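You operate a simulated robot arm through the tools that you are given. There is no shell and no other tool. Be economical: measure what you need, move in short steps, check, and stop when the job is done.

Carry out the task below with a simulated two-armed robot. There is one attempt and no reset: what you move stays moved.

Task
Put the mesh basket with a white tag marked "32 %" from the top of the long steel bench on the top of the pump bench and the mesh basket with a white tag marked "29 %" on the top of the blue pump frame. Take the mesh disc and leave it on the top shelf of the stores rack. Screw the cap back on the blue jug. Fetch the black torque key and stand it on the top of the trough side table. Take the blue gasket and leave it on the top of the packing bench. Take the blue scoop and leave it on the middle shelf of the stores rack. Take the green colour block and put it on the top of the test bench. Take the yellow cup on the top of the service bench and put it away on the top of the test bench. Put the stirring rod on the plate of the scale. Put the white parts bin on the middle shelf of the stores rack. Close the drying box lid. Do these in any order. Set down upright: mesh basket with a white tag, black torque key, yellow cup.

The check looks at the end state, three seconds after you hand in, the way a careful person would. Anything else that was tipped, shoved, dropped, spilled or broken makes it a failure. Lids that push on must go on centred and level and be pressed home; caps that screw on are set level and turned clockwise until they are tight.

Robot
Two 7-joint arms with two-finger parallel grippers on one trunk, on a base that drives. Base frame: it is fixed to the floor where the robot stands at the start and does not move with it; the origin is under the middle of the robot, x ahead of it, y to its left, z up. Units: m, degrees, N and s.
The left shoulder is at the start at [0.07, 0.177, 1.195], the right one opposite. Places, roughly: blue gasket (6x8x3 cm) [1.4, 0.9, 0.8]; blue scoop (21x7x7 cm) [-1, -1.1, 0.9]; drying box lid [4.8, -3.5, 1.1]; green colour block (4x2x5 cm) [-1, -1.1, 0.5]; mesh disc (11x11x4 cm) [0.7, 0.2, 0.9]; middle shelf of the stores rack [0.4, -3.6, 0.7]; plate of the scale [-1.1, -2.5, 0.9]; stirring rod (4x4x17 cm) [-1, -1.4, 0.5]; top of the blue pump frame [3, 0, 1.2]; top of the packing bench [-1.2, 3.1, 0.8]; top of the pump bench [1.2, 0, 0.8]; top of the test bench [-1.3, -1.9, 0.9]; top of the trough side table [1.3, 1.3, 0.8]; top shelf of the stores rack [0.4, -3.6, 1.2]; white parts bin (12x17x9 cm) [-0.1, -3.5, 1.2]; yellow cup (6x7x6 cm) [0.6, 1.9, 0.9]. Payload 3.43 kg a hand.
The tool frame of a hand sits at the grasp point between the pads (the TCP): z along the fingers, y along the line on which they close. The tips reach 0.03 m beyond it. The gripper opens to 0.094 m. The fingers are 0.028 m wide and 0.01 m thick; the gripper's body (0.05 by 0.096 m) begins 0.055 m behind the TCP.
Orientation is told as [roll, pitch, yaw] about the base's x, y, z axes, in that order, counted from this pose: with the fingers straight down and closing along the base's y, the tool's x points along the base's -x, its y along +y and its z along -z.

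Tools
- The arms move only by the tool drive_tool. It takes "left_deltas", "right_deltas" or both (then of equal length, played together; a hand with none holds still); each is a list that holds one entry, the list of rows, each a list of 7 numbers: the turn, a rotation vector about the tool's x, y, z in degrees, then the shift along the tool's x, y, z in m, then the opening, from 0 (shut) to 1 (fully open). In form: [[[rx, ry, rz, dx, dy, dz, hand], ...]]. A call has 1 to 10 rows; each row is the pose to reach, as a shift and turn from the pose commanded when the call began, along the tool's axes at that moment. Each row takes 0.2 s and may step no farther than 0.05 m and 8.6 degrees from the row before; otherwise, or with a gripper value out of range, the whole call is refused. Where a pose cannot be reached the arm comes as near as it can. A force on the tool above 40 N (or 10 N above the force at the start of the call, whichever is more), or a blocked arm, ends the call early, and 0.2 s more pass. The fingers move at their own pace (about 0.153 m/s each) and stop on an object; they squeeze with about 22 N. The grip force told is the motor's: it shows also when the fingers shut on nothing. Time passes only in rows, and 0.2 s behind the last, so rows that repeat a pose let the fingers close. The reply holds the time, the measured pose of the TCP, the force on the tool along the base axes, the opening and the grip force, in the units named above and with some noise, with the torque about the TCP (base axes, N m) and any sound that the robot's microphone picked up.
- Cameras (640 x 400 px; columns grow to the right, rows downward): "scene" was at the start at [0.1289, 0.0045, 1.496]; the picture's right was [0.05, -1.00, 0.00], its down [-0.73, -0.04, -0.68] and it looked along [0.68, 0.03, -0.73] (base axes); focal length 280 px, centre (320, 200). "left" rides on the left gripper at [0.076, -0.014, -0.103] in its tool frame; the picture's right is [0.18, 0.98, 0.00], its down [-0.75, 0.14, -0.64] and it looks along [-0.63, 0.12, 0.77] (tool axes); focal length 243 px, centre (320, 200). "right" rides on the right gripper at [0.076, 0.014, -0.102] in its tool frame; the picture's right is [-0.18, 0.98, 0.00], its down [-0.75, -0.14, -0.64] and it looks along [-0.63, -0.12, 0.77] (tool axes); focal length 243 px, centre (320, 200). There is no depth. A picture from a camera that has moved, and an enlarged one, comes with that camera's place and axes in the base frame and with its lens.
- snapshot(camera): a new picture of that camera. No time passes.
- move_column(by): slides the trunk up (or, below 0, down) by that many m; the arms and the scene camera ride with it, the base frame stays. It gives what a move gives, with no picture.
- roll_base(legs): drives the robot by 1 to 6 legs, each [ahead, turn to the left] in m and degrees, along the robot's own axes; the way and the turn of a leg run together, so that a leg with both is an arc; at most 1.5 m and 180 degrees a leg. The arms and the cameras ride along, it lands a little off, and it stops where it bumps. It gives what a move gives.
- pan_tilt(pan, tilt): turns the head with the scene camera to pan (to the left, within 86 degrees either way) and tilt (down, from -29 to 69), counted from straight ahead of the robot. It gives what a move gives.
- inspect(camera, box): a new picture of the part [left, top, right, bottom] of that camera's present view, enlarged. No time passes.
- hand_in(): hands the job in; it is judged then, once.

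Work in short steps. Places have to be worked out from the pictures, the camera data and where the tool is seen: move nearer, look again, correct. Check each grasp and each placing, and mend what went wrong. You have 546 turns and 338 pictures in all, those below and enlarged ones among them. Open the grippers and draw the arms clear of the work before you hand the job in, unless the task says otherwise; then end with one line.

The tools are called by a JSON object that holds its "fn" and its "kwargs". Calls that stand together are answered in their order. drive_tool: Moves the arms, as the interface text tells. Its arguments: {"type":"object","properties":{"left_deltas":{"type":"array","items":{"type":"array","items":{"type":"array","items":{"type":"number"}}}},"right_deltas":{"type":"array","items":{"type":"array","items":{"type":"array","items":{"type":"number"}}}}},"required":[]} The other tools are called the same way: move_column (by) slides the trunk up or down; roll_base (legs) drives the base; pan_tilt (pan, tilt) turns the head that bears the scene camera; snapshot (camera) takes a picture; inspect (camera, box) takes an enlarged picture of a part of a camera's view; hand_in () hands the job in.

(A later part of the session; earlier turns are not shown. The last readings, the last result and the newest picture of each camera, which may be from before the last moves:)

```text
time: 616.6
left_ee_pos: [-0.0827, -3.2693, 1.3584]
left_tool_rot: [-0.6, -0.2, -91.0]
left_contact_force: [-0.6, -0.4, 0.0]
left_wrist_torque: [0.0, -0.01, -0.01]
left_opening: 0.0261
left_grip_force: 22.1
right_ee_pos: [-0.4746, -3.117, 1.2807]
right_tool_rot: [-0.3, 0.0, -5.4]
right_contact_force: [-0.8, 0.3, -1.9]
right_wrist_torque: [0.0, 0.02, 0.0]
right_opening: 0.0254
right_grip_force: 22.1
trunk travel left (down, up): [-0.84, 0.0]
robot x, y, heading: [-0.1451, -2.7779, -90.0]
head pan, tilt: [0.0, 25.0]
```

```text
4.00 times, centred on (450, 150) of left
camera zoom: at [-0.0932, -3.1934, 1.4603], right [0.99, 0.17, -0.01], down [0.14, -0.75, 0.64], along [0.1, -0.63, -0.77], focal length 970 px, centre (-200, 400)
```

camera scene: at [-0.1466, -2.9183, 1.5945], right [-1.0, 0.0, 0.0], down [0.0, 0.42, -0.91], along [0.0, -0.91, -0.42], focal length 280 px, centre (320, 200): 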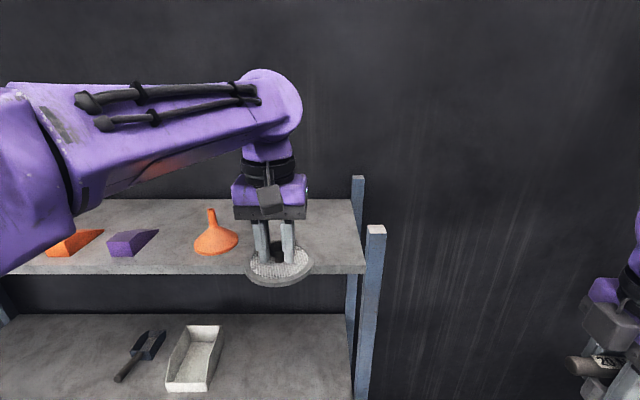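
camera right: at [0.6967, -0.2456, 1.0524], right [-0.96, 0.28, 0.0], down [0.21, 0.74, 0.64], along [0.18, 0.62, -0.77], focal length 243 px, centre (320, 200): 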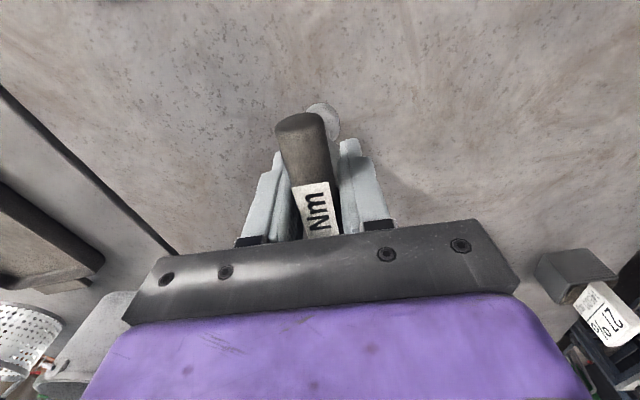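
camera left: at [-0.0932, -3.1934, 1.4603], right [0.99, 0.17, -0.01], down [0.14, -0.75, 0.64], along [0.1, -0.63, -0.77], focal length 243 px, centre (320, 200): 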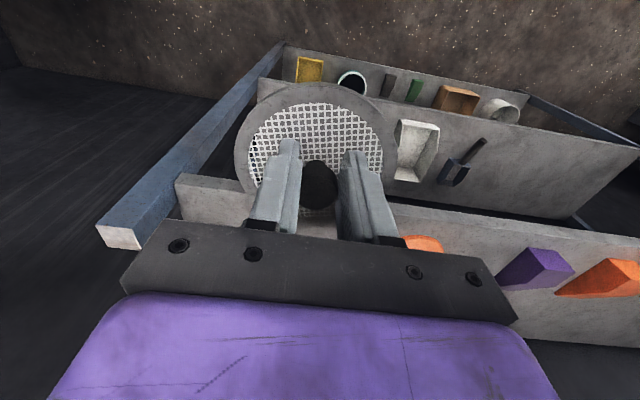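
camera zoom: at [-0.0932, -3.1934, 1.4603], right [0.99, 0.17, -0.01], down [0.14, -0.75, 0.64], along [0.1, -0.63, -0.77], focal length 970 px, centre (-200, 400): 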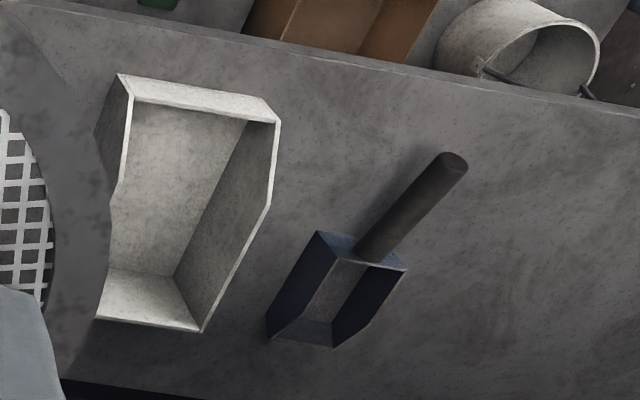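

Both fine. I drive in 0.2 m further, then extend and lower the disc.

{"fn": "roll_base", "kwargs": {"legs": [[0.2, 0]]}}

{"fn": "drive_tool", "kwargs": {"left_deltas": [[[0, 0, 0, -0.03, 0, 0.0, 0], [0, 0, 0, -0.055, 0, 0.02, 0], [0, 0, 0, -0.055, 0, 0.05, 0], [0, 0, 0, -0.055, 0, 0.08, 0]]]}}

{"fn": "snapshot", "kwargs": {"camera": "scene"}}

{"fn": "snapshot", "kwargs": {"camera": "left"}}

```text
time: 618.2
left_ee_pos: [-0.0814, -3.467, 1.3592]
left_tool_rot: [-0.5, -0.2, -91.0]
left_contact_force: [0.3, -0.2, -0.7]
left_wrist_torque: [-0.06, -0.02, 0.02]
left_opening: 0.0258
left_grip_force: 22.2
right_ee_pos: [-0.4754, -3.3181, 1.2806]
right_tool_rot: [-0.4, -0.1, -5.3]
right_contact_force: [1.0, 0.6, -1.8]
right_wrist_torque: [0.0, 0.02, 0.0]
right_opening: 0.0252
right_grip_force: 21.7
trunk travel left (down, up): [-0.84, 0.0]
robot x, y, heading: [-0.1461, -2.982, -90.1]
head pan, tilt: [0.0, 25.0]
```

```text
time: 619.2
left_ee_pos: [-0.0827, -3.5268, 1.277]
left_tool_rot: [-0.6, -0.2, -90.8]
left_contact_force: [-0.2, -1.1, -1.0]
left_wrist_torque: [0.02, -0.04, 0.07]
left_opening: 0.026
left_grip_force: 22.0
right_ee_pos: [-0.4762, -3.322, 1.2802]
right_tool_rot: [-0.1, 0.0, -5.3]
right_contact_force: [0.1, 0.3, -1.3]
right_wrist_torque: [0.02, 0.01, -0.01]
right_opening: 0.0255
right_grip_force: 22.2
trunk travel left (down, up): [-0.84, 0.0]
robot x, y, heading: [-0.1455, -2.9769, -90.2]
head pan, tilt: [0.0, 25.0]
```

```text
129 pictures are left
camera scene: at [-0.1471, -3.1214, 1.5942], right [-1.0, 0.0, 0.0], down [0.0, 0.42, -0.91], along [0.0, -0.91, -0.42], focal length 280 px, centre (320, 200)
```

scene: 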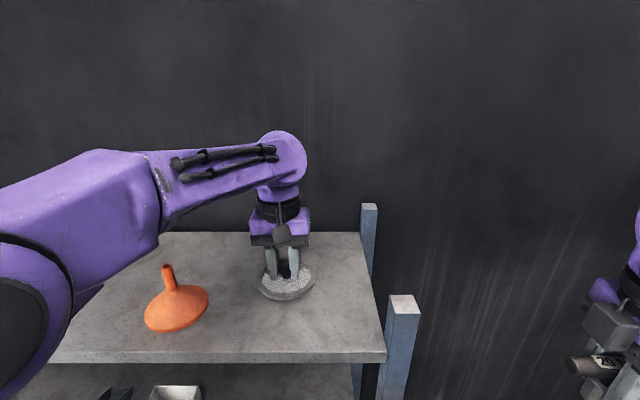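

```text
128 pictures are left
camera left: at [-0.0949, -3.4509, 1.3801], right [0.99, 0.17, -0.01], down [0.14, -0.75, 0.64], along [0.1, -0.63, -0.77], focal length 243 px, centre (320, 200)
```

left: 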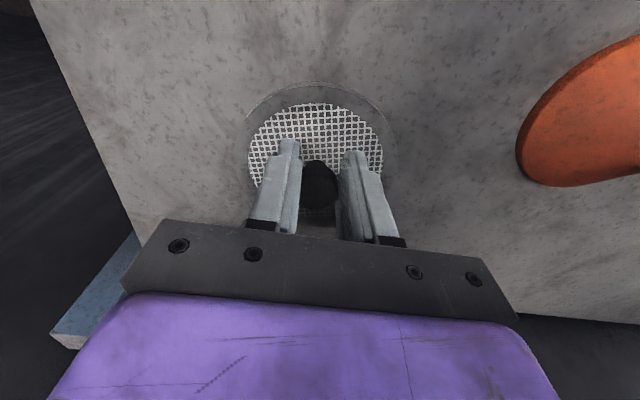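

Over the free spot, ~3 cm up. I lower to contact.

{"fn": "drive_tool", "kwargs": {"left_deltas": [[[0, 0, 0, 0, 0, 0.008, 0], [0, 0, 0, 0, 0, 0.015, 0], [0, 0, 0, 0, 0, 0.019, 0], [0, 0, 0, 0, 0, 0.023, 0], [0, 0, 0, 0, 0, 0.026, 0], [0, 0, 0, 0, 0, 0.029, 0], [0, 0, 0, 0, 0, 0.032, 0]]]}}

```text
time: 620.5
left_ee_pos: [-0.0827, -3.5248, 1.2582]
left_tool_rot: [-0.7, -0.9, -90.8]
left_contact_force: [0.1, 4.8, 14.2]
left_wrist_torque: [0.6, -0.4, 0.07]
left_opening: 0.026
left_grip_force: 21.9
right_ee_pos: [-0.4761, -3.3183, 1.2798]
right_tool_rot: [-0.4, 0.0, -5.3]
right_contact_force: [0.2, -0.1, -1.7]
right_wrist_torque: [-0.02, -0.02, 0.03]
right_opening: 0.0258
right_grip_force: 22.1
trunk travel left (down, up): [-0.84, 0.0]
robot x, y, heading: [-0.1428, -2.9753, -90.4]
head pan, tilt: [0.0, 25.0]
stopped in row 6 (left hand): the force on the tool passed its limit (the readings are from after the stop); the commanded pose is now the measured one
```

Contact (edge first). I open so that it settles, then rise and check.

{"fn": "drive_tool", "kwargs": {"left_deltas": [[[0, 0, 0, 0, 0, 0.001, 0.1], [0, 0, 0, 0, 0, 0.001, 0.35], [0, 0, 0, 0, 0, 0.0, 0.5], [0, 0, 0, 0, 0, 0.0, 0.5], [0, 0, 0, 0, 0, -0.03, 0.5], [0, 0, 0, 0, 0, -0.07, 0.5], [0, 0, 0, 0, 0, -0.1, 0.5]]]}}

{"fn": "snapshot", "kwargs": {"camera": "left"}}

```text
time: 622.1
left_ee_pos: [-0.0825, -3.5278, 1.3554]
left_tool_rot: [-0.7, -0.6, -90.8]
left_contact_force: [0.1, 0.0, 0.0]
left_wrist_torque: [0.01, 0.05, 0.03]
left_opening: 0.0471
left_grip_force: 0.1
right_ee_pos: [-0.4769, -3.3203, 1.2784]
right_tool_rot: [-0.2, 0.0, -5.3]
right_contact_force: [0.3, -0.3, -0.7]
right_wrist_torque: [-0.02, 0.02, -0.02]
right_opening: 0.0256
right_grip_force: 21.8
trunk travel left (down, up): [-0.84, 0.0]
robot x, y, heading: [-0.1487, -2.9759, -90.0]
head pan, tilt: [0.0, 25.0]
```

```text
127 pictures are left
camera left: at [-0.0941, -3.4508, 1.4569], right [0.99, 0.17, -0.01], down [0.14, -0.75, 0.65], along [0.1, -0.64, -0.76], focal length 243 px, centre (320, 200)
```

left: 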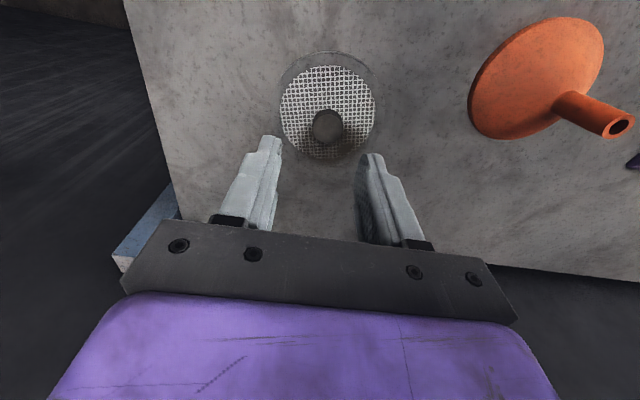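

The disc lies flat on the top shelf. Now I take the torque key round to the aisle behind the trough side table.

{"fn": "roll_base", "kwargs": {"legs": [[-0.6, 0], [0, 107.7], [1.25, 0], [1.25, 0], [0, 72.3]]}}

{"fn": "pan_tilt", "kwargs": {"pan": 0, "tilt": 25}}

{"fn": "snapshot", "kwargs": {"camera": "scene"}}

```text
time: 644.9
left_ee_pos: [2.1656, -1.0694, 1.3549]
left_tool_rot: [-0.7, -0.6, 90.1]
left_contact_force: [0.4, 0.5, 0.3]
left_wrist_torque: [-0.01, -0.02, -0.04]
left_opening: 0.047
left_grip_force: 0.0
right_ee_pos: [2.5637, -1.2711, 1.2788]
right_tool_rot: [-0.2, 0.1, 175.6]
right_contact_force: [-0.6, -0.4, -1.2]
right_wrist_torque: [-0.02, 0.01, 0.02]
right_opening: 0.0255
right_grip_force: 21.9
trunk travel left (down, up): [-0.84, 0.0]
robot x, y, heading: [2.2366, -1.6197, 90.6]
head pan, tilt: [0.0, 25.0]
```

```text
time: 645.5
left_ee_pos: [2.1651, -1.0697, 1.3556]
left_tool_rot: [-0.7, -0.5, 90.1]
left_contact_force: [-0.2, 0.0, 0.7]
left_wrist_torque: [-0.01, 0.0, 0.05]
left_opening: 0.0472
left_grip_force: 0.0
right_ee_pos: [2.5615, -1.2704, 1.2801]
right_tool_rot: [-0.2, 0.0, 175.6]
right_contact_force: [0.4, 0.8, -2.0]
right_wrist_torque: [0.03, 0.01, 0.04]
right_opening: 0.0256
right_grip_force: 22.2
trunk travel left (down, up): [-0.84, 0.0]
robot x, y, heading: [2.2411, -1.6225, 90.7]
head pan, tilt: [0.0, 25.0]
```

```text
126 pictures are left
camera scene: at [2.2352, -1.4747, 1.5942], right [1.0, 0.01, 0.0], down [0.01, -0.42, -0.91], along [-0.01, 0.91, -0.42], focal length 280 px, centre (320, 200)
```

scene: 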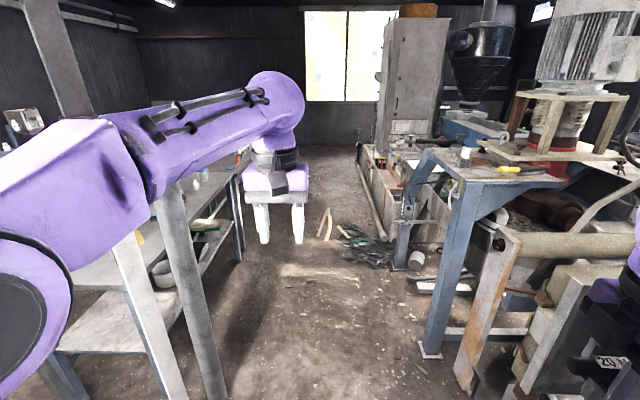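

The aisle is clear up to the sticks at y≈1.2. I drive to y≈0.7 and turn to face the table (−x).

{"fn": "roll_base", "kwargs": {"legs": [[0, -0.7], [1.2, 0], [1.12, 0], [0, 89]]}}

{"fn": "pan_tilt", "kwargs": {"pan": 0, "tilt": 35}}

{"fn": "snapshot", "kwargs": {"camera": "scene"}}

```text
time: 661.1
left_ee_pos: [1.6824, 0.6421, 1.3552]
left_tool_rot: [-0.7, -0.6, 178.8]
left_contact_force: [0.1, 1.0, 0.1]
left_wrist_torque: [0.04, 0.01, 0.0]
left_opening: 0.0471
left_grip_force: 0.0
right_ee_pos: [1.8917, 1.0336, 1.2796]
right_tool_rot: [-0.2, 0.0, -95.6]
right_contact_force: [1.4, 0.1, -2.0]
right_wrist_torque: [-0.03, -0.03, -0.04]
right_opening: 0.0255
right_grip_force: 22.3
trunk travel left (down, up): [-0.84, 0.0]
robot x, y, heading: [2.2327, 0.7024, 179.2]
head pan, tilt: [0.0, 25.0]
```

```text
time: 661.8
left_ee_pos: [1.6827, 0.6414, 1.3558]
left_tool_rot: [-0.7, -0.6, 178.9]
left_contact_force: [0.5, 0.0, 0.0]
left_wrist_torque: [0.02, 0.0, -0.01]
left_opening: 0.0467
left_grip_force: 0.0
right_ee_pos: [1.8904, 1.0334, 1.2791]
right_tool_rot: [-0.2, 0.0, -95.6]
right_contact_force: [0.6, 0.3, -1.2]
right_wrist_torque: [0.02, -0.02, 0.0]
right_opening: 0.0255
right_grip_force: 22.5
trunk travel left (down, up): [-0.84, 0.0]
robot x, y, heading: [2.2297, 0.7006, 179.6]
head pan, tilt: [0.0, 35.0]
```

```text
125 pictures are left
camera scene: at [2.0916, 0.7026, 1.5785], right [0.01, 1.0, 0.0], down [0.57, -0.01, -0.82], along [-0.82, 0.01, -0.57], focal length 280 px, centre (320, 200)
```

scene: 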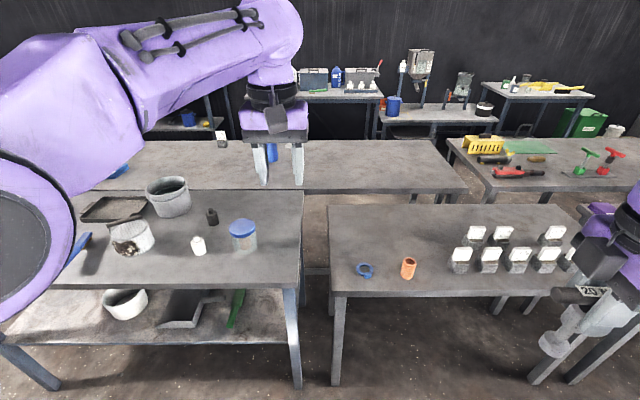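

Very good view: gasket at about (1.43,0.87), free area around (1.28,0.95). I move 0.33 m closer.

{"fn": "roll_base", "kwargs": {"legs": [[0.33, 0]]}}

{"fn": "pan_tilt", "kwargs": {"pan": -10, "tilt": 50}}

{"fn": "snapshot", "kwargs": {"camera": "scene"}}

{"fn": "snapshot", "kwargs": {"camera": "left"}}

```text
time: 664.0
left_ee_pos: [1.3539, 0.6451, 1.3558]
left_tool_rot: [-0.7, -0.8, 178.8]
left_contact_force: [1.2, -0.2, 0.9]
left_wrist_torque: [0.02, 0.02, -0.03]
left_opening: 0.0469
left_grip_force: 0.1
right_ee_pos: [1.5623, 1.0373, 1.2809]
right_tool_rot: [-0.3, 0.0, -95.7]
right_contact_force: [0.5, 0.2, -1.2]
right_wrist_torque: [-0.01, 0.0, 0.04]
right_opening: 0.0254
right_grip_force: 22.2
trunk travel left (down, up): [-0.84, 0.0]
robot x, y, heading: [1.9035, 0.7019, 179.4]
head pan, tilt: [0.0, 35.0]
```

```text
time: 664.7
left_ee_pos: [1.3507, 0.646, 1.3557]
left_tool_rot: [-0.7, -0.6, 178.7]
left_contact_force: [0.7, -1.0, 0.3]
left_wrist_torque: [0.01, -0.01, -0.06]
left_opening: 0.0469
left_grip_force: 0.0
right_ee_pos: [1.5601, 1.036, 1.28]
right_tool_rot: [-0.2, 0.0, -95.8]
right_contact_force: [-0.2, -0.2, -1.1]
right_wrist_torque: [-0.01, 0.01, -0.02]
right_opening: 0.0254
right_grip_force: 21.9
trunk travel left (down, up): [-0.84, 0.0]
robot x, y, heading: [1.9006, 0.7051, 179.4]
head pan, tilt: [-10.0, 50.0]
```

```text
124 pictures are left
camera scene: at [1.7723, 0.7195, 1.5567], right [0.18, 0.98, 0.0], down [0.75, -0.14, -0.64], along [-0.63, 0.12, -0.77], focal length 280 px, centre (320, 200)
```

scene: 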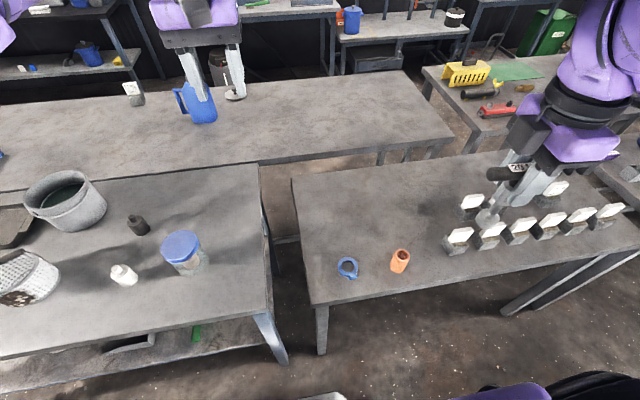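

```text
123 pictures are left
camera left: at [1.4281, 0.6559, 1.4568], right [0.16, -0.99, -0.01], down [-0.75, -0.13, 0.65], along [-0.64, -0.09, -0.76], focal length 243 px, centre (320, 200)
```

left: 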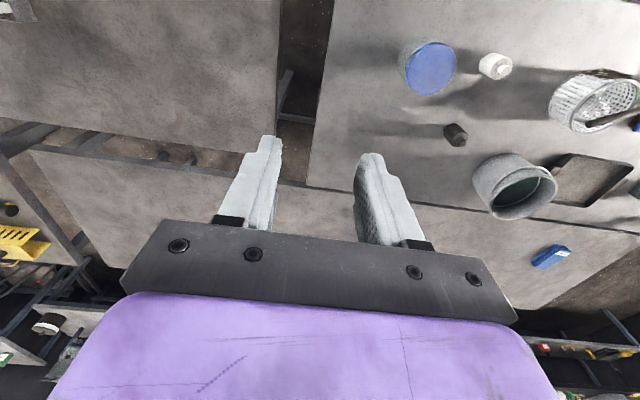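

I move the key over (1.28,0.96) and start to lower.

{"fn": "drive_tool", "kwargs": {"right_deltas": [[[0, 0, 0, -0.013, -0.034, 0, 0], [0, 0, 0, -0.026, -0.068, 0, 0], [0, 0, 0, -0.039, -0.102, 0, 0], [0, 0, 0, -0.052, -0.136, 0, 0], [0, 0, 0, -0.065, -0.17, 0.02, 0], [0, 0, 0, -0.078, -0.204, 0.05, 0], [0, 0, 0, -0.091, -0.238, 0.08, 0], [0, 0, 0, -0.103, -0.271, 0.11, 0], [0, 0, 0, -0.103, -0.271, 0.15, 0], [0, 0, 0, -0.103, -0.271, 0.19, 0]]]}}

{"fn": "snapshot", "kwargs": {"camera": "scene"}}

{"fn": "snapshot", "kwargs": {"camera": "right"}}

```text
time: 666.9
left_ee_pos: [1.3508, 0.6453, 1.3556]
left_tool_rot: [-0.8, -0.6, 178.7]
left_contact_force: [-0.3, 0.1, -0.1]
left_wrist_torque: [0.03, -0.03, 0.0]
left_opening: 0.047
left_grip_force: 0.0
right_ee_pos: [1.2789, 0.9623, 1.0908]
right_tool_rot: [-0.3, 0.0, -95.8]
right_contact_force: [0.8, -1.0, -1.9]
right_wrist_torque: [-0.01, -0.01, -0.03]
right_opening: 0.0255
right_grip_force: 22.0
trunk travel left (down, up): [-0.84, 0.0]
robot x, y, heading: [1.9026, 0.704, 179.5]
head pan, tilt: [-10.0, 50.0]
```

```text
122 pictures are left
camera scene: at [1.7723, 0.7199, 1.5567], right [0.18, 0.98, 0.0], down [0.75, -0.14, -0.64], along [-0.63, 0.12, -0.77], focal length 280 px, centre (320, 200)
```

scene: 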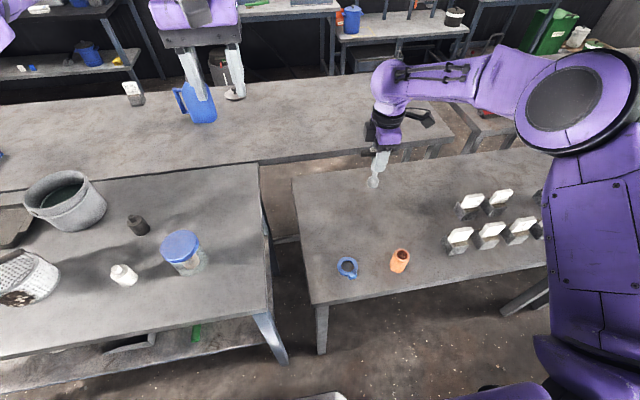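

```text
121 pictures are left
camera right: at [1.3017, 1.0371, 1.1922], right [0.96, -0.28, 0.0], down [-0.21, -0.74, 0.64], along [-0.18, -0.62, -0.77], focal length 243 px, centre (320, 200)
```

right: 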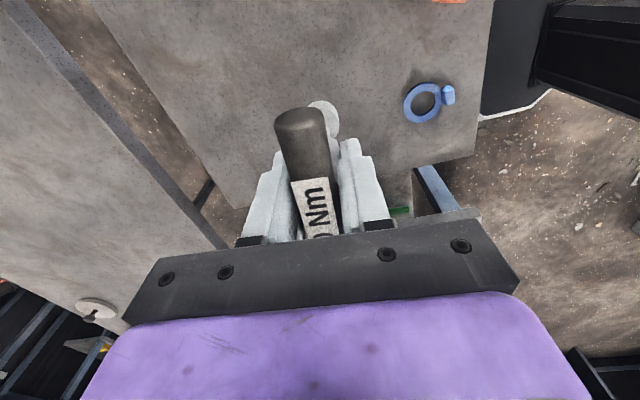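

I lower further, then in fine steps.

{"fn": "drive_tool", "kwargs": {"right_deltas": [[[0, 0, 0, 0, 0, 0.03, 0], [0, 0, 0, 0, 0, 0.06, 0], [0, 0, 0, 0, 0, 0.09, 0], [0, 0, 0, 0, 0, 0.115, 0], [0, 0, 0, 0, 0, 0.13, 0]]]}}

{"fn": "drive_tool", "kwargs": {"right_deltas": [[[0, 0, 0, 0, 0, 0.004, 0], [0, 0, 0, 0, 0, 0.008, 0], [0, 0, 0, 0, 0, 0.011, 0], [0, 0, 0, 0, 0, 0.014, 0], [0, 0, 0, 0, 0, 0.017, 0], [0, 0, 0, 0, 0, 0.02, 0], [0, 0, 0, 0, 0, 0.023, 0]]]}}

{"fn": "snapshot", "kwargs": {"camera": "scene"}}

```text
time: 668.1
left_ee_pos: [1.3506, 0.6449, 1.356]
left_tool_rot: [-0.6, -0.6, 178.7]
left_contact_force: [0.0, 0.3, 0.4]
left_wrist_torque: [-0.01, 0.01, 0.01]
left_opening: 0.0468
left_grip_force: 0.1
right_ee_pos: [1.2792, 0.9622, 0.9609]
right_tool_rot: [-0.2, 0.0, -95.8]
right_contact_force: [-0.3, -0.2, -2.4]
right_wrist_torque: [-0.02, 0.04, 0.01]
right_opening: 0.0255
right_grip_force: 22.2
trunk travel left (down, up): [-0.84, 0.0]
robot x, y, heading: [1.9021, 0.7026, 179.6]
head pan, tilt: [-10.0, 50.0]
```

```text
time: 669.7
left_ee_pos: [1.3501, 0.645, 1.3563]
left_tool_rot: [-0.7, -0.6, 178.6]
left_contact_force: [-0.2, 0.5, -0.2]
left_wrist_torque: [0.03, 0.0, -0.01]
left_opening: 0.0468
left_grip_force: 0.0
right_ee_pos: [1.2787, 0.961, 0.9377]
right_tool_rot: [-0.3, 0.0, -95.8]
right_contact_force: [-0.2, -0.2, -1.6]
right_wrist_torque: [-0.01, 0.01, -0.03]
right_opening: 0.0254
right_grip_force: 21.9
trunk travel left (down, up): [-0.84, 0.0]
robot x, y, heading: [1.8977, 0.7013, 179.5]
head pan, tilt: [-10.0, 50.0]
```

```text
120 pictures are left
camera scene: at [1.7728, 0.7194, 1.5567], right [0.18, 0.98, 0.0], down [0.75, -0.14, -0.64], along [-0.63, 0.12, -0.77], focal length 280 px, centre (320, 200)
```

scene: 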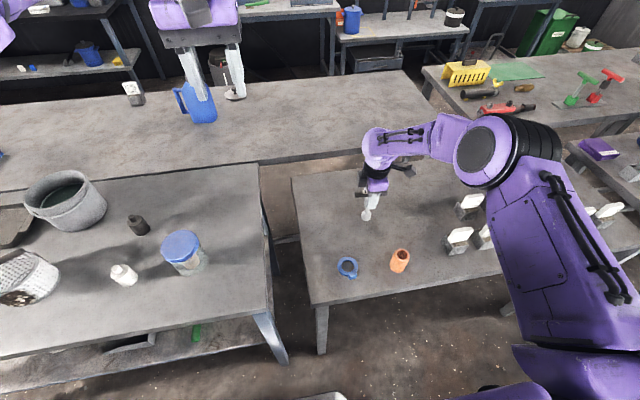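

Not yet in contact; I continue.

{"fn": "drive_tool", "kwargs": {"right_deltas": [[[0, 0, 0, 0, 0, 0.005, 0], [0, 0, 0, 0, 0, 0.01, 0], [0, 0, 0, 0, 0, 0.015, 0], [0, 0, 0, 0, 0, 0.02, 0], [0, 0, 0, 0, 0, 0.024, 0], [0, 0, 0, 0, 0, 0.028, 0], [0, 0, 0, 0, 0, 0.031, 0]]]}}

{"fn": "inspect", "kwargs": {"camera": "scene", "box": [290, 110, 530, 290]}}

```text
time: 671.3
left_ee_pos: [1.3511, 0.6456, 1.3556]
left_tool_rot: [-0.8, -0.6, 178.6]
left_contact_force: [0.5, -0.7, 0.7]
left_wrist_torque: [0.01, -0.01, -0.01]
left_opening: 0.0472
left_grip_force: 0.1
right_ee_pos: [1.278, 0.9619, 0.9074]
right_tool_rot: [-0.2, 0.0, -95.9]
right_contact_force: [-0.2, 0.2, -1.4]
right_wrist_torque: [-0.02, -0.01, 0.02]
right_opening: 0.0257
right_grip_force: 22.2
trunk travel left (down, up): [-0.84, 0.0]
robot x, y, heading: [1.9005, 0.7026, 179.3]
head pan, tilt: [-10.0, 50.0]
```

```text
2.22 times, centred on (410, 200) of scene
camera zoom: at [1.7728, 0.7194, 1.5567], right [0.18, 0.98, 0.0], down [0.75, -0.14, -0.64], along [-0.63, 0.12, -0.77], focal length 622 px, centre (120, 200)
```

zoom: 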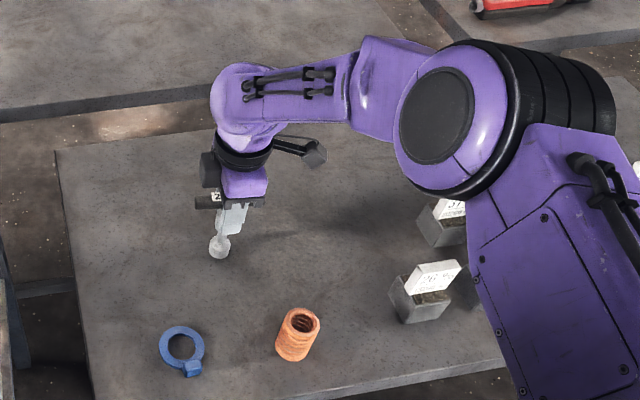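

Elbow still ~6 cm above the tags. I continue in 2 mm steps.

{"fn": "drive_tool", "kwargs": {"right_deltas": [[[0, 0, 0, 0, 0, 0.003, 0], [0, 0, 0, 0, 0, 0.006, 0], [0, 0, 0, 0, 0, 0.009, 0], [0, 0, 0, 0, 0, 0.012, 0], [0, 0, 0, 0, 0, 0.014, 0], [0, 0, 0, 0, 0, 0.016, 0], [0, 0, 0, 0, 0, 0.018, 0]]]}}

```text
time: 673.0
left_ee_pos: [1.3548, 0.6442, 1.357]
left_tool_rot: [-0.8, -0.7, 178.8]
left_contact_force: [-0.1, 0.2, 0.3]
left_wrist_torque: [0.02, -0.03, 0.0]
left_opening: 0.0468
left_grip_force: 0.0
right_ee_pos: [1.2761, 0.9617, 0.8951]
right_tool_rot: [-1.0, 0.0, -95.8]
right_contact_force: [4.8, 0.3, 18.0]
right_wrist_torque: [-0.26, -0.66, 0.02]
right_opening: 0.0258
right_grip_force: 22.3
trunk travel left (down, up): [-0.84, 0.0]
robot x, y, heading: [1.904, 0.7029, 179.2]
head pan, tilt: [-10.0, 50.0]
stopped in row 7 (right hand): the force on the tool passed its limit (the readings are from after the stop); the commanded pose is now the measured one
```

Contact (table ≈0.80). I ease up 2 mm, open slowly, and rise.

{"fn": "drive_tool", "kwargs": {"right_deltas": [[[0, 0, 0, 0, 0, -0.002, 0], [0, 0, 0, 0, 0, -0.002, 0.15], [0, 0, 0, 0, 0, -0.002, 0.35], [0, 0, 0, 0, 0, -0.002, 0.6], [0, 0, 0, 0, 0, -0.002, 0.6], [0, 0, 0, 0, 0, -0.03, 0.6], [0, 0, 0, 0, 0, -0.07, 0.6], [0, 0, 0, 0, 0, -0.11, 0.6], [0, 0, 0, 0, 0, -0.15, 0.6]]]}}

{"fn": "snapshot", "kwargs": {"camera": "right"}}

{"fn": "inspect", "kwargs": {"camera": "scene", "box": [290, 110, 530, 290]}}

```text
time: 675.0
left_ee_pos: [1.352, 0.6439, 1.3556]
left_tool_rot: [-0.8, -0.7, 178.7]
left_contact_force: [-0.1, -0.3, -0.8]
left_wrist_torque: [-0.02, 0.01, -0.01]
left_opening: 0.0473
left_grip_force: 0.0
right_ee_pos: [1.2788, 0.9618, 1.0426]
right_tool_rot: [-0.7, 0.0, -95.8]
right_contact_force: [0.3, -0.3, -0.3]
right_wrist_torque: [0.01, 0.02, -0.01]
right_opening: 0.0565
right_grip_force: 0.1
trunk travel left (down, up): [-0.84, 0.0]
robot x, y, heading: [1.9024, 0.7041, 179.4]
head pan, tilt: [-10.0, 50.0]
```

```text
118 pictures are left
camera right: at [1.302, 1.0371, 1.1453], right [0.96, -0.28, -0.01], down [-0.21, -0.74, 0.64], along [-0.19, -0.61, -0.77], focal length 243 px, centre (320, 200)
```

right: 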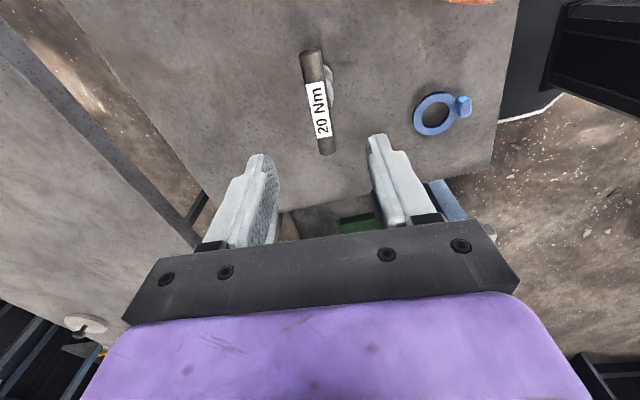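

```text
2.22 times, centred on (410, 200) of scene
camera zoom: at [1.7745, 0.7188, 1.5568], right [0.18, 0.98, 0.0], down [0.75, -0.14, -0.64], along [-0.63, 0.12, -0.77], focal length 622 px, centre (120, 200)
```

zoom: 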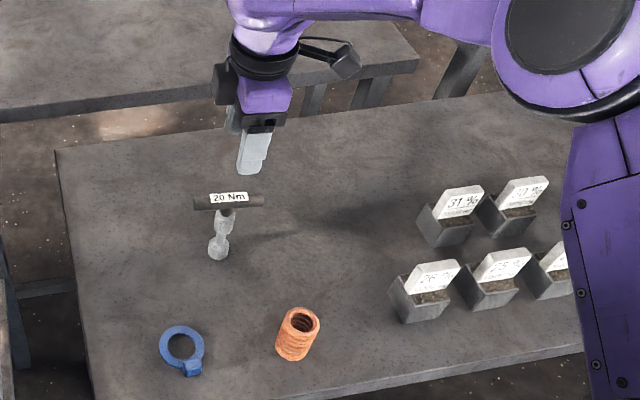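

The key stands upright. Now the gasket: I bring the right hand over it for a closer look.

{"fn": "drive_tool", "kwargs": {"right_deltas": [[[0, 0, 0, -0.015, 0.035, -0.03, 0.7], [0, 0, 0, -0.035, 0.075, -0.05, 0.7], [0, 0, 0, -0.055, 0.115, -0.06, 0.7], [0, 0, 0, -0.07, 0.15, -0.06, 0.7]]]}}

{"fn": "snapshot", "kwargs": {"camera": "right"}}

{"fn": "inspect", "kwargs": {"camera": "scene", "box": [320, 240, 380, 290]}}

```text
time: 676.0
left_ee_pos: [1.3527, 0.6436, 1.3568]
left_tool_rot: [-0.9, -0.8, 178.7]
left_contact_force: [-0.5, 0.2, 0.1]
left_wrist_torque: [0.05, 0.01, -0.01]
left_opening: 0.0469
left_grip_force: 0.0
right_ee_pos: [1.4228, 0.8758, 1.1002]
right_tool_rot: [-0.6, 0.0, -95.8]
right_contact_force: [-0.3, 0.2, 0.0]
right_wrist_torque: [0.04, -0.01, 0.0]
right_opening: 0.0656
right_grip_force: 0.1
trunk travel left (down, up): [-0.84, 0.0]
robot x, y, heading: [1.8986, 0.7044, 179.5]
head pan, tilt: [-10.0, 50.0]
```

```text
116 pictures are left
camera right: at [1.4463, 0.9502, 1.2028], right [0.96, -0.28, -0.01], down [-0.21, -0.74, 0.64], along [-0.19, -0.61, -0.77], focal length 243 px, centre (320, 200)
```

right: 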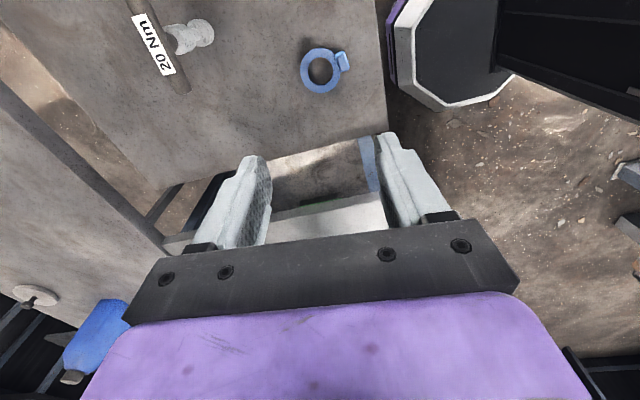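

```text
8.00 times, centred on (350, 265) of scene
camera zoom: at [1.7749, 0.7184, 1.5569], right [0.18, 0.98, 0.0], down [0.75, -0.14, -0.64], along [-0.63, 0.12, -0.77], focal length 2238 px, centre (80, -320)
```

zoom: 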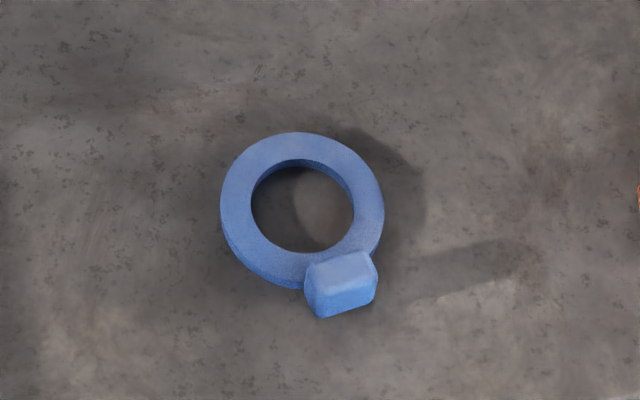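

Gasket: ring at (1.42,0.874) with an upright tab at about (1.454,0.877). I align to grip the tab radially and descend partway.

{"fn": "drive_tool", "kwargs": {"right_deltas": [[[0, 0, -6, 0.001, 0.01, 0.03, 0.6], [0, 0, -12, 0.002, 0.02, 0.06, 0.6], [0, 0, -18.6, 0.004, 0.031, 0.1, 0.6], [0, 0, -18.6, 0.004, 0.031, 0.14, 0.6], [0, 0, -18.6, 0.004, 0.031, 0.17, 0.6]]]}}

{"fn": "snapshot", "kwargs": {"camera": "right"}}

```text
time: 677.1
left_ee_pos: [1.3498, 0.645, 1.354]
left_tool_rot: [-0.8, -0.6, 178.6]
left_contact_force: [0.2, -0.3, -0.1]
left_wrist_torque: [0.01, 0.0, 0.03]
left_opening: 0.0468
left_grip_force: 0.1
right_ee_pos: [1.4492, 0.8781, 0.929]
right_tool_rot: [-0.6, 0.1, -77.2]
right_contact_force: [0.2, 0.9, 0.1]
right_wrist_torque: [0.0, -0.01, -0.04]
right_opening: 0.056
right_grip_force: 0.0
trunk travel left (down, up): [-0.84, 0.0]
robot x, y, heading: [1.899, 0.7007, 179.4]
head pan, tilt: [-10.0, 50.0]
```

```text
114 pictures are left
camera right: at [1.4482, 0.9552, 1.0319], right [1.0, 0.04, -0.01], down [0.04, -0.77, 0.64], along [0.02, -0.64, -0.77], focal length 243 px, centre (320, 200)
```

right: 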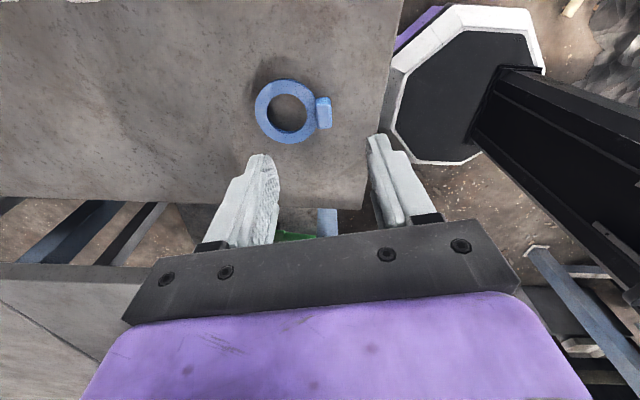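

On target (small 5 mm correction). I descend to z≈0.845 and close on the tab.

{"fn": "drive_tool", "kwargs": {"right_deltas": [[[0, 0, 0, 0.002, 0.005, 0.025, 0.5], [0, 0, 0, 0.002, 0.005, 0.05, 0.5], [0, 0, 0, 0.002, 0.005, 0.075, 0.5], [0, 0, 0, 0.002, 0.005, 0.085, 0.5]]]}}

{"fn": "snapshot", "kwargs": {"camera": "right"}}

```text
time: 678.1
left_ee_pos: [1.3503, 0.6454, 1.3557]
left_tool_rot: [-0.8, -0.7, 178.6]
left_contact_force: [0.0, 0.7, 0.4]
left_wrist_torque: [0.01, 0.0, -0.05]
left_opening: 0.0471
left_grip_force: 0.1
right_ee_pos: [1.4533, 0.8811, 0.8447]
right_tool_rot: [-0.5, 0.2, -77.3]
right_contact_force: [-1.0, 0.2, -0.4]
right_wrist_torque: [0.0, 0.01, 0.0]
right_opening: 0.047
right_grip_force: 0.0
trunk travel left (down, up): [-0.84, 0.0]
robot x, y, heading: [1.8986, 0.7056, 179.0]
head pan, tilt: [-10.0, 50.0]
```

```text
113 pictures are left
camera right: at [1.452, 0.9591, 0.9468], right [1.0, 0.04, -0.01], down [0.04, -0.77, 0.64], along [0.02, -0.64, -0.77], focal length 243 px, centre (320, 200)
```

right: 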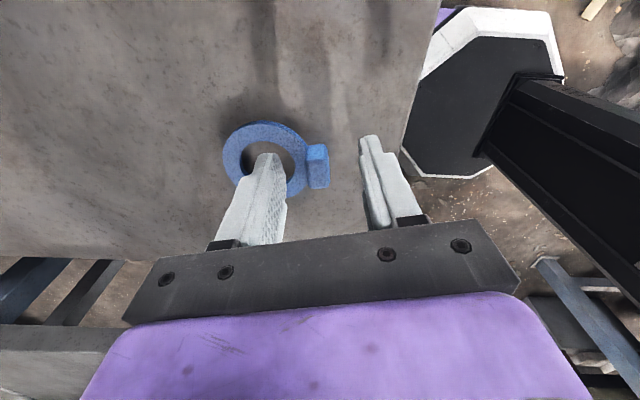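

Tab is ~7 mm further in +y; I correct and close.

{"fn": "drive_tool", "kwargs": {"right_deltas": [[[0, 0, 0, 0.007, 0.0, 0.001, 0.5], [0, 0, 0, 0.007, 0.0, 0.001, 0.2], [0, 0, 0, 0.007, 0.0, 0.001, 0], [0, 0, 0, 0.007, 0.0, 0.001, 0], [0, 0, 0, 0.007, 0.0, 0.001, 0]]]}}

{"fn": "drive_tool", "kwargs": {"right_deltas": [[[0, 0, 0, 0, 0, -0.005, 0], [0, 0, 0, 0, 0, -0.015, 0], [0, 0, 0, 0, 0, -0.04, 0], [0, 0, 0, 0, 0, -0.08, 0], [0, 0, 0, 0, 0, -0.12, 0]]]}}

{"fn": "snapshot", "kwargs": {"camera": "right"}}

```text
time: 679.4
left_ee_pos: [1.3512, 0.6451, 1.3574]
left_tool_rot: [-0.8, -0.8, 178.7]
left_contact_force: [-0.6, 0.8, -0.2]
left_wrist_torque: [0.0, 0.02, -0.01]
left_opening: 0.0471
left_grip_force: 0.0
right_ee_pos: [1.4517, 0.8878, 0.8442]
right_tool_rot: [-0.7, 0.2, -77.2]
right_contact_force: [-0.5, 0.0, 1.2]
right_wrist_torque: [0.02, -0.02, 0.02]
right_opening: 0.0141
right_grip_force: 21.7
trunk travel left (down, up): [-0.84, 0.0]
robot x, y, heading: [1.8959, 0.7012, 179.5]
head pan, tilt: [-10.0, 50.0]
```

```text
time: 680.5
left_ee_pos: [1.3525, 0.6448, 1.3567]
left_tool_rot: [-0.8, -0.7, 178.6]
left_contact_force: [0.3, -1.0, -0.3]
left_wrist_torque: [-0.03, -0.02, -0.02]
left_opening: 0.0468
left_grip_force: 0.1
right_ee_pos: [1.4545, 0.888, 0.9638]
right_tool_rot: [-0.6, 0.2, -77.2]
right_contact_force: [-0.4, -0.2, -0.6]
right_wrist_torque: [0.02, -0.03, 0.03]
right_opening: 0.0141
right_grip_force: 22.5
trunk travel left (down, up): [-0.84, 0.0]
robot x, y, heading: [1.9025, 0.7018, 179.5]
head pan, tilt: [-10.0, 50.0]
```

```text
112 pictures are left
camera right: at [1.4539, 0.9663, 1.0665], right [1.0, 0.04, -0.01], down [0.04, -0.77, 0.64], along [0.02, -0.64, -0.77], focal length 243 px, centre (320, 200)
```

right: 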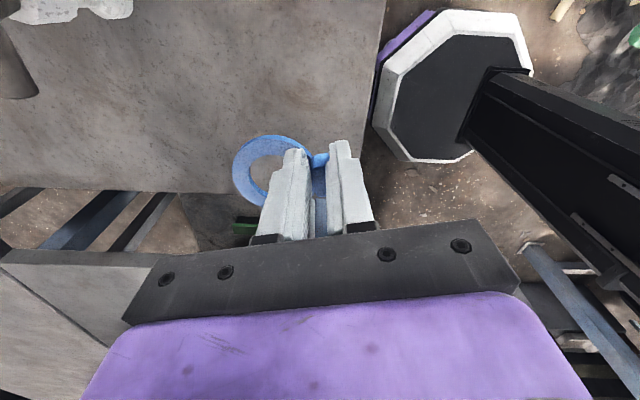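

Gasket held. I raise it, back off, and drive the long way round to the packing bench.

{"fn": "drive_tool", "kwargs": {"right_deltas": [[[0, 0, 0, 0, 0, -0.04, 0], [0, 0, 0, 0, 0, -0.08, 0], [0, 0, 0, 0, 0, -0.12, 0], [0, 0, 0, 0, 0, -0.16, 0], [0, 0, 0, 0, 0, -0.2, 0], [0, 0, 0, 0, 0, -0.25, 0]]]}}

{"fn": "roll_base", "kwargs": {"legs": [[-0.33, 0], [0, 90], [1.2, 0], [1.15, 0]]}}

{"fn": "roll_base", "kwargs": {"legs": [[0, -90], [1.25, 0], [1.25, 0], [0, -90]]}}

{"fn": "pan_tilt", "kwargs": {"pan": 0, "tilt": 25}}

{"fn": "snapshot", "kwargs": {"camera": "scene"}}

```text
time: 682.0
left_ee_pos: [1.3518, 0.6456, 1.3558]
left_tool_rot: [-0.9, -0.6, 178.7]
left_contact_force: [0.4, -0.2, 0.5]
left_wrist_torque: [0.01, 0.02, -0.02]
left_opening: 0.047
left_grip_force: 0.0
right_ee_pos: [1.4563, 0.8877, 1.216]
right_tool_rot: [-0.8, 0.2, -77.2]
right_contact_force: [-0.3, 0.0, 0.0]
right_wrist_torque: [-0.02, -0.01, 0.01]
right_opening: 0.0138
right_grip_force: 21.8
trunk travel left (down, up): [-0.84, 0.0]
robot x, y, heading: [1.9041, 0.701, 179.3]
head pan, tilt: [-10.0, 50.0]
```

```text
time: 699.1
left_ee_pos: [2.2468, -2.2011, 1.3548]
left_tool_rot: [-0.8, -0.7, -91.8]
left_contact_force: [0.1, -0.1, -0.1]
left_wrist_torque: [-0.02, 0.03, -0.02]
left_opening: 0.047
left_grip_force: 0.0
right_ee_pos: [2.0052, -2.0952, 1.2139]
right_tool_rot: [-0.6, 0.2, 12.2]
right_contact_force: [1.6, 0.4, 0.2]
right_wrist_torque: [0.01, 0.06, -0.01]
right_opening: 0.0139
right_grip_force: 22.2
trunk travel left (down, up): [-0.84, 0.0]
robot x, y, heading: [2.1906, -1.6517, -91.3]
head pan, tilt: [-10.0, 50.0]
```

```text
time: 719.0
left_ee_pos: [-0.3684, -1.0548, 1.3561]
left_tool_rot: [-0.8, -0.8, 89.0]
left_contact_force: [-0.2, 0.6, 0.0]
left_wrist_torque: [-0.01, 0.01, -0.01]
left_opening: 0.047
left_grip_force: 0.1
right_ee_pos: [-0.1258, -1.1585, 1.2149]
right_tool_rot: [-0.6, 0.2, -166.9]
right_contact_force: [0.3, -0.1, -1.0]
right_wrist_torque: [0.03, -0.02, -0.01]
right_opening: 0.0142
right_grip_force: 21.6
trunk travel left (down, up): [-0.84, 0.0]
robot x, y, heading: [-0.3081, -1.6075, 89.7]
head pan, tilt: [-10.0, 50.0]
```

```text
time: 719.8
left_ee_pos: [-0.3687, -1.0572, 1.3555]
left_tool_rot: [-0.9, -0.7, 89.0]
left_contact_force: [-0.3, -0.2, 0.1]
left_wrist_torque: [0.01, -0.01, 0.03]
left_opening: 0.0468
left_grip_force: 0.1
right_ee_pos: [-0.1251, -1.159, 1.2144]
right_tool_rot: [-0.6, 0.2, -166.8]
right_contact_force: [-0.2, -0.7, 0.1]
right_wrist_torque: [-0.02, -0.02, -0.01]
right_opening: 0.0138
right_grip_force: 21.8
trunk travel left (down, up): [-0.84, 0.0]
robot x, y, heading: [-0.3099, -1.6051, 89.4]
head pan, tilt: [0.0, 25.0]
```

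```text
111 pictures are left
camera scene: at [-0.307, -1.462, 1.5942], right [1.0, -0.01, 0.0], down [0.0, -0.42, -0.91], along [0.01, 0.91, -0.42], focal length 280 px, centre (320, 200)
```

scene: 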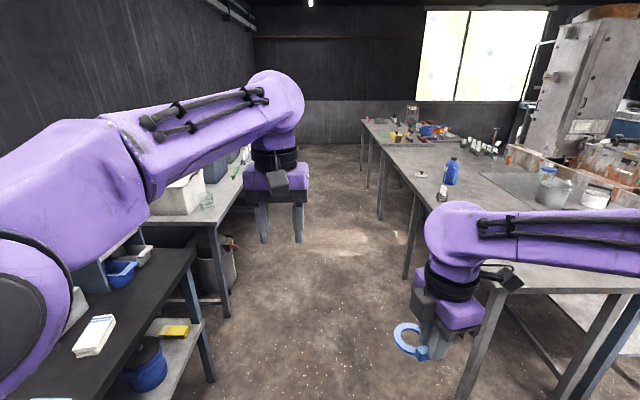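

Aisle is clear. I drive north to y≈2.95 and turn to the packing bench.

{"fn": "roll_base", "kwargs": {"legs": [[0, -1.3], [1.5, 0], [1.5, 0], [1.5, 0], [0, 92]]}}

{"fn": "snapshot", "kwargs": {"camera": "scene"}}

```text
time: 745.6
left_ee_pos: [-0.7304, 2.8546, 1.357]
left_tool_rot: [-0.8, -0.7, 178.6]
left_contact_force: [-0.6, -0.1, 0.2]
left_wrist_torque: [0.0, 0.03, 0.01]
left_opening: 0.047
left_grip_force: 0.2
right_ee_pos: [-0.6257, 3.0963, 1.2144]
right_tool_rot: [-0.5, 0.3, -77.4]
right_contact_force: [-0.1, 0.3, -0.4]
right_wrist_torque: [-0.01, -0.03, 0.03]
right_opening: 0.0139
right_grip_force: 22.3
trunk travel left (down, up): [-0.84, 0.0]
robot x, y, heading: [-0.1821, 2.912, 179.2]
head pan, tilt: [0.0, 25.0]
```

```text
110 pictures are left
camera scene: at [-0.3244, 2.9152, 1.5942], right [0.01, 1.0, 0.0], down [0.42, -0.01, -0.91], along [-0.91, 0.01, -0.42], focal length 280 px, centre (320, 200)
```

scene: 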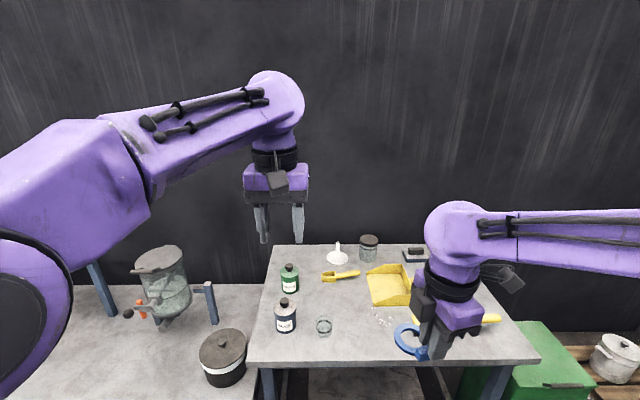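

I tilt down for a better look at the free areas.

{"fn": "pan_tilt", "kwargs": {"pan": 0, "tilt": 45}}

{"fn": "snapshot", "kwargs": {"camera": "scene"}}

{"fn": "snapshot", "kwargs": {"camera": "right"}}

```text
time: 746.5
left_ee_pos: [-0.7298, 2.8542, 1.3551]
left_tool_rot: [-0.9, -0.7, 178.6]
left_contact_force: [-0.4, -0.8, 0.4]
left_wrist_torque: [-0.01, -0.02, 0.02]
left_opening: 0.0471
left_grip_force: 0.1
right_ee_pos: [-0.626, 3.0972, 1.2146]
right_tool_rot: [-0.7, 0.2, -77.4]
right_contact_force: [-0.6, -0.2, 0.1]
right_wrist_torque: [-0.02, 0.0, -0.03]
right_opening: 0.014
right_grip_force: 22.5
trunk travel left (down, up): [-0.84, 0.0]
robot x, y, heading: [-0.1789, 2.9139, 179.0]
head pan, tilt: [0.0, 45.0]
```

```text
109 pictures are left
camera scene: at [-0.3136, 2.9144, 1.5637], right [0.01, 1.0, 0.0], down [0.71, -0.01, -0.71], along [-0.71, 0.01, -0.71], focal length 280 px, centre (320, 200)
```

scene: 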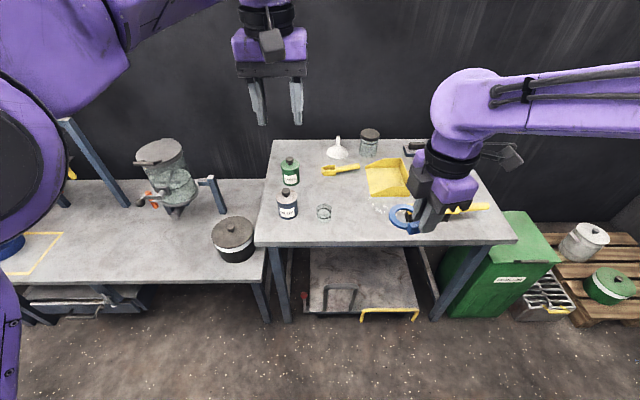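

```text
108 pictures are left
camera right: at [-0.6269, 3.1752, 1.3166], right [1.0, 0.04, -0.01], down [0.03, -0.77, 0.64], along [0.01, -0.64, -0.77], focal length 243 px, centre (320, 200)
```

right: 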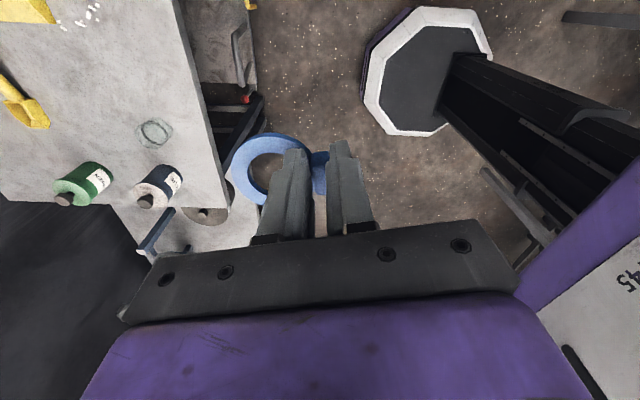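

Free spot in the front middle at about (-0.95,3.04). I drive in 0.25 m and position the gasket over it.

{"fn": "roll_base", "kwargs": {"legs": [[0.25, 0]]}}

{"fn": "drive_tool", "kwargs": {"right_deltas": [[[0, 0, 0, -0.013, -0.025, 0.03, 0], [0, 0, 0, -0.026, -0.05, 0.07, 0], [0, 0, 0, -0.036, -0.074, 0.11, 0], [0, 0, 0, -0.036, -0.074, 0.15, 0], [0, 0, 0, -0.036, -0.074, 0.19, 0], [0, 0, 0, -0.036, -0.074, 0.23, 0], [0, 0, 0, -0.036, -0.074, 0.26, 0]]]}}

{"fn": "snapshot", "kwargs": {"camera": "right"}}

{"fn": "snapshot", "kwargs": {"camera": "scene"}}

```text
time: 748.3
left_ee_pos: [-0.9774, 2.8566, 1.3572]
left_tool_rot: [-0.8, -0.8, 178.8]
left_contact_force: [0.4, -0.6, 0.8]
left_wrist_torque: [-0.02, 0.01, -0.02]
left_opening: 0.0471
left_grip_force: 0.0
right_ee_pos: [-0.8752, 3.0994, 1.216]
right_tool_rot: [-0.7, 0.2, -77.4]
right_contact_force: [0.6, 0.0, 0.2]
right_wrist_torque: [0.01, 0.0, 0.01]
right_opening: 0.014
right_grip_force: 22.2
trunk travel left (down, up): [-0.84, 0.0]
robot x, y, heading: [-0.4333, 2.9144, 179.3]
head pan, tilt: [0.0, 45.0]
```

```text
time: 749.9
left_ee_pos: [-0.9809, 2.8575, 1.3546]
left_tool_rot: [-0.9, -0.7, 178.7]
left_contact_force: [0.1, 0.4, 0.4]
left_wrist_torque: [-0.02, 0.0, -0.04]
left_opening: 0.0468
left_grip_force: 0.1
right_ee_pos: [-0.9437, 3.047, 0.9547]
right_tool_rot: [-0.7, 0.2, -77.2]
right_contact_force: [0.3, 0.1, -0.2]
right_wrist_torque: [-0.01, 0.02, 0.0]
right_opening: 0.0141
right_grip_force: 22.3
trunk travel left (down, up): [-0.84, 0.0]
robot x, y, heading: [-0.4292, 2.9184, 179.1]
head pan, tilt: [0.0, 45.0]
```

```text
107 pictures are left
camera right: at [-0.9456, 3.1257, 1.0565], right [1.0, 0.04, -0.01], down [0.04, -0.77, 0.64], along [0.01, -0.64, -0.77], focal length 243 px, centre (320, 200)
```

right: 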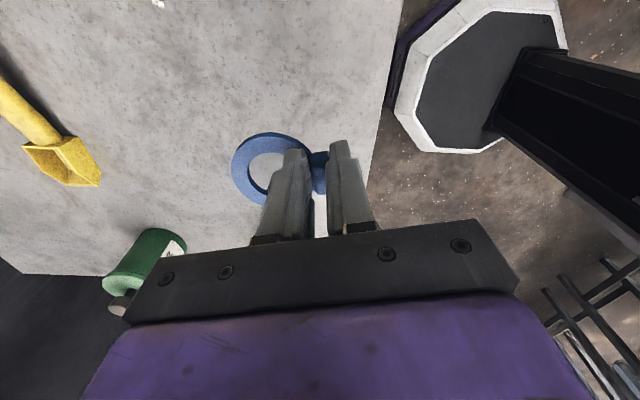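

```text
106 pictures are left
camera scene: at [-0.5648, 2.9177, 1.5636], right [0.01, 1.0, 0.0], down [0.71, -0.01, -0.71], along [-0.71, 0.01, -0.71], focal length 280 px, centre (320, 200)
```

scene: 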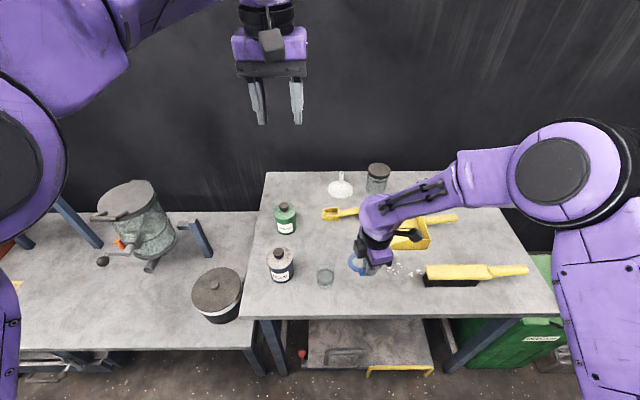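

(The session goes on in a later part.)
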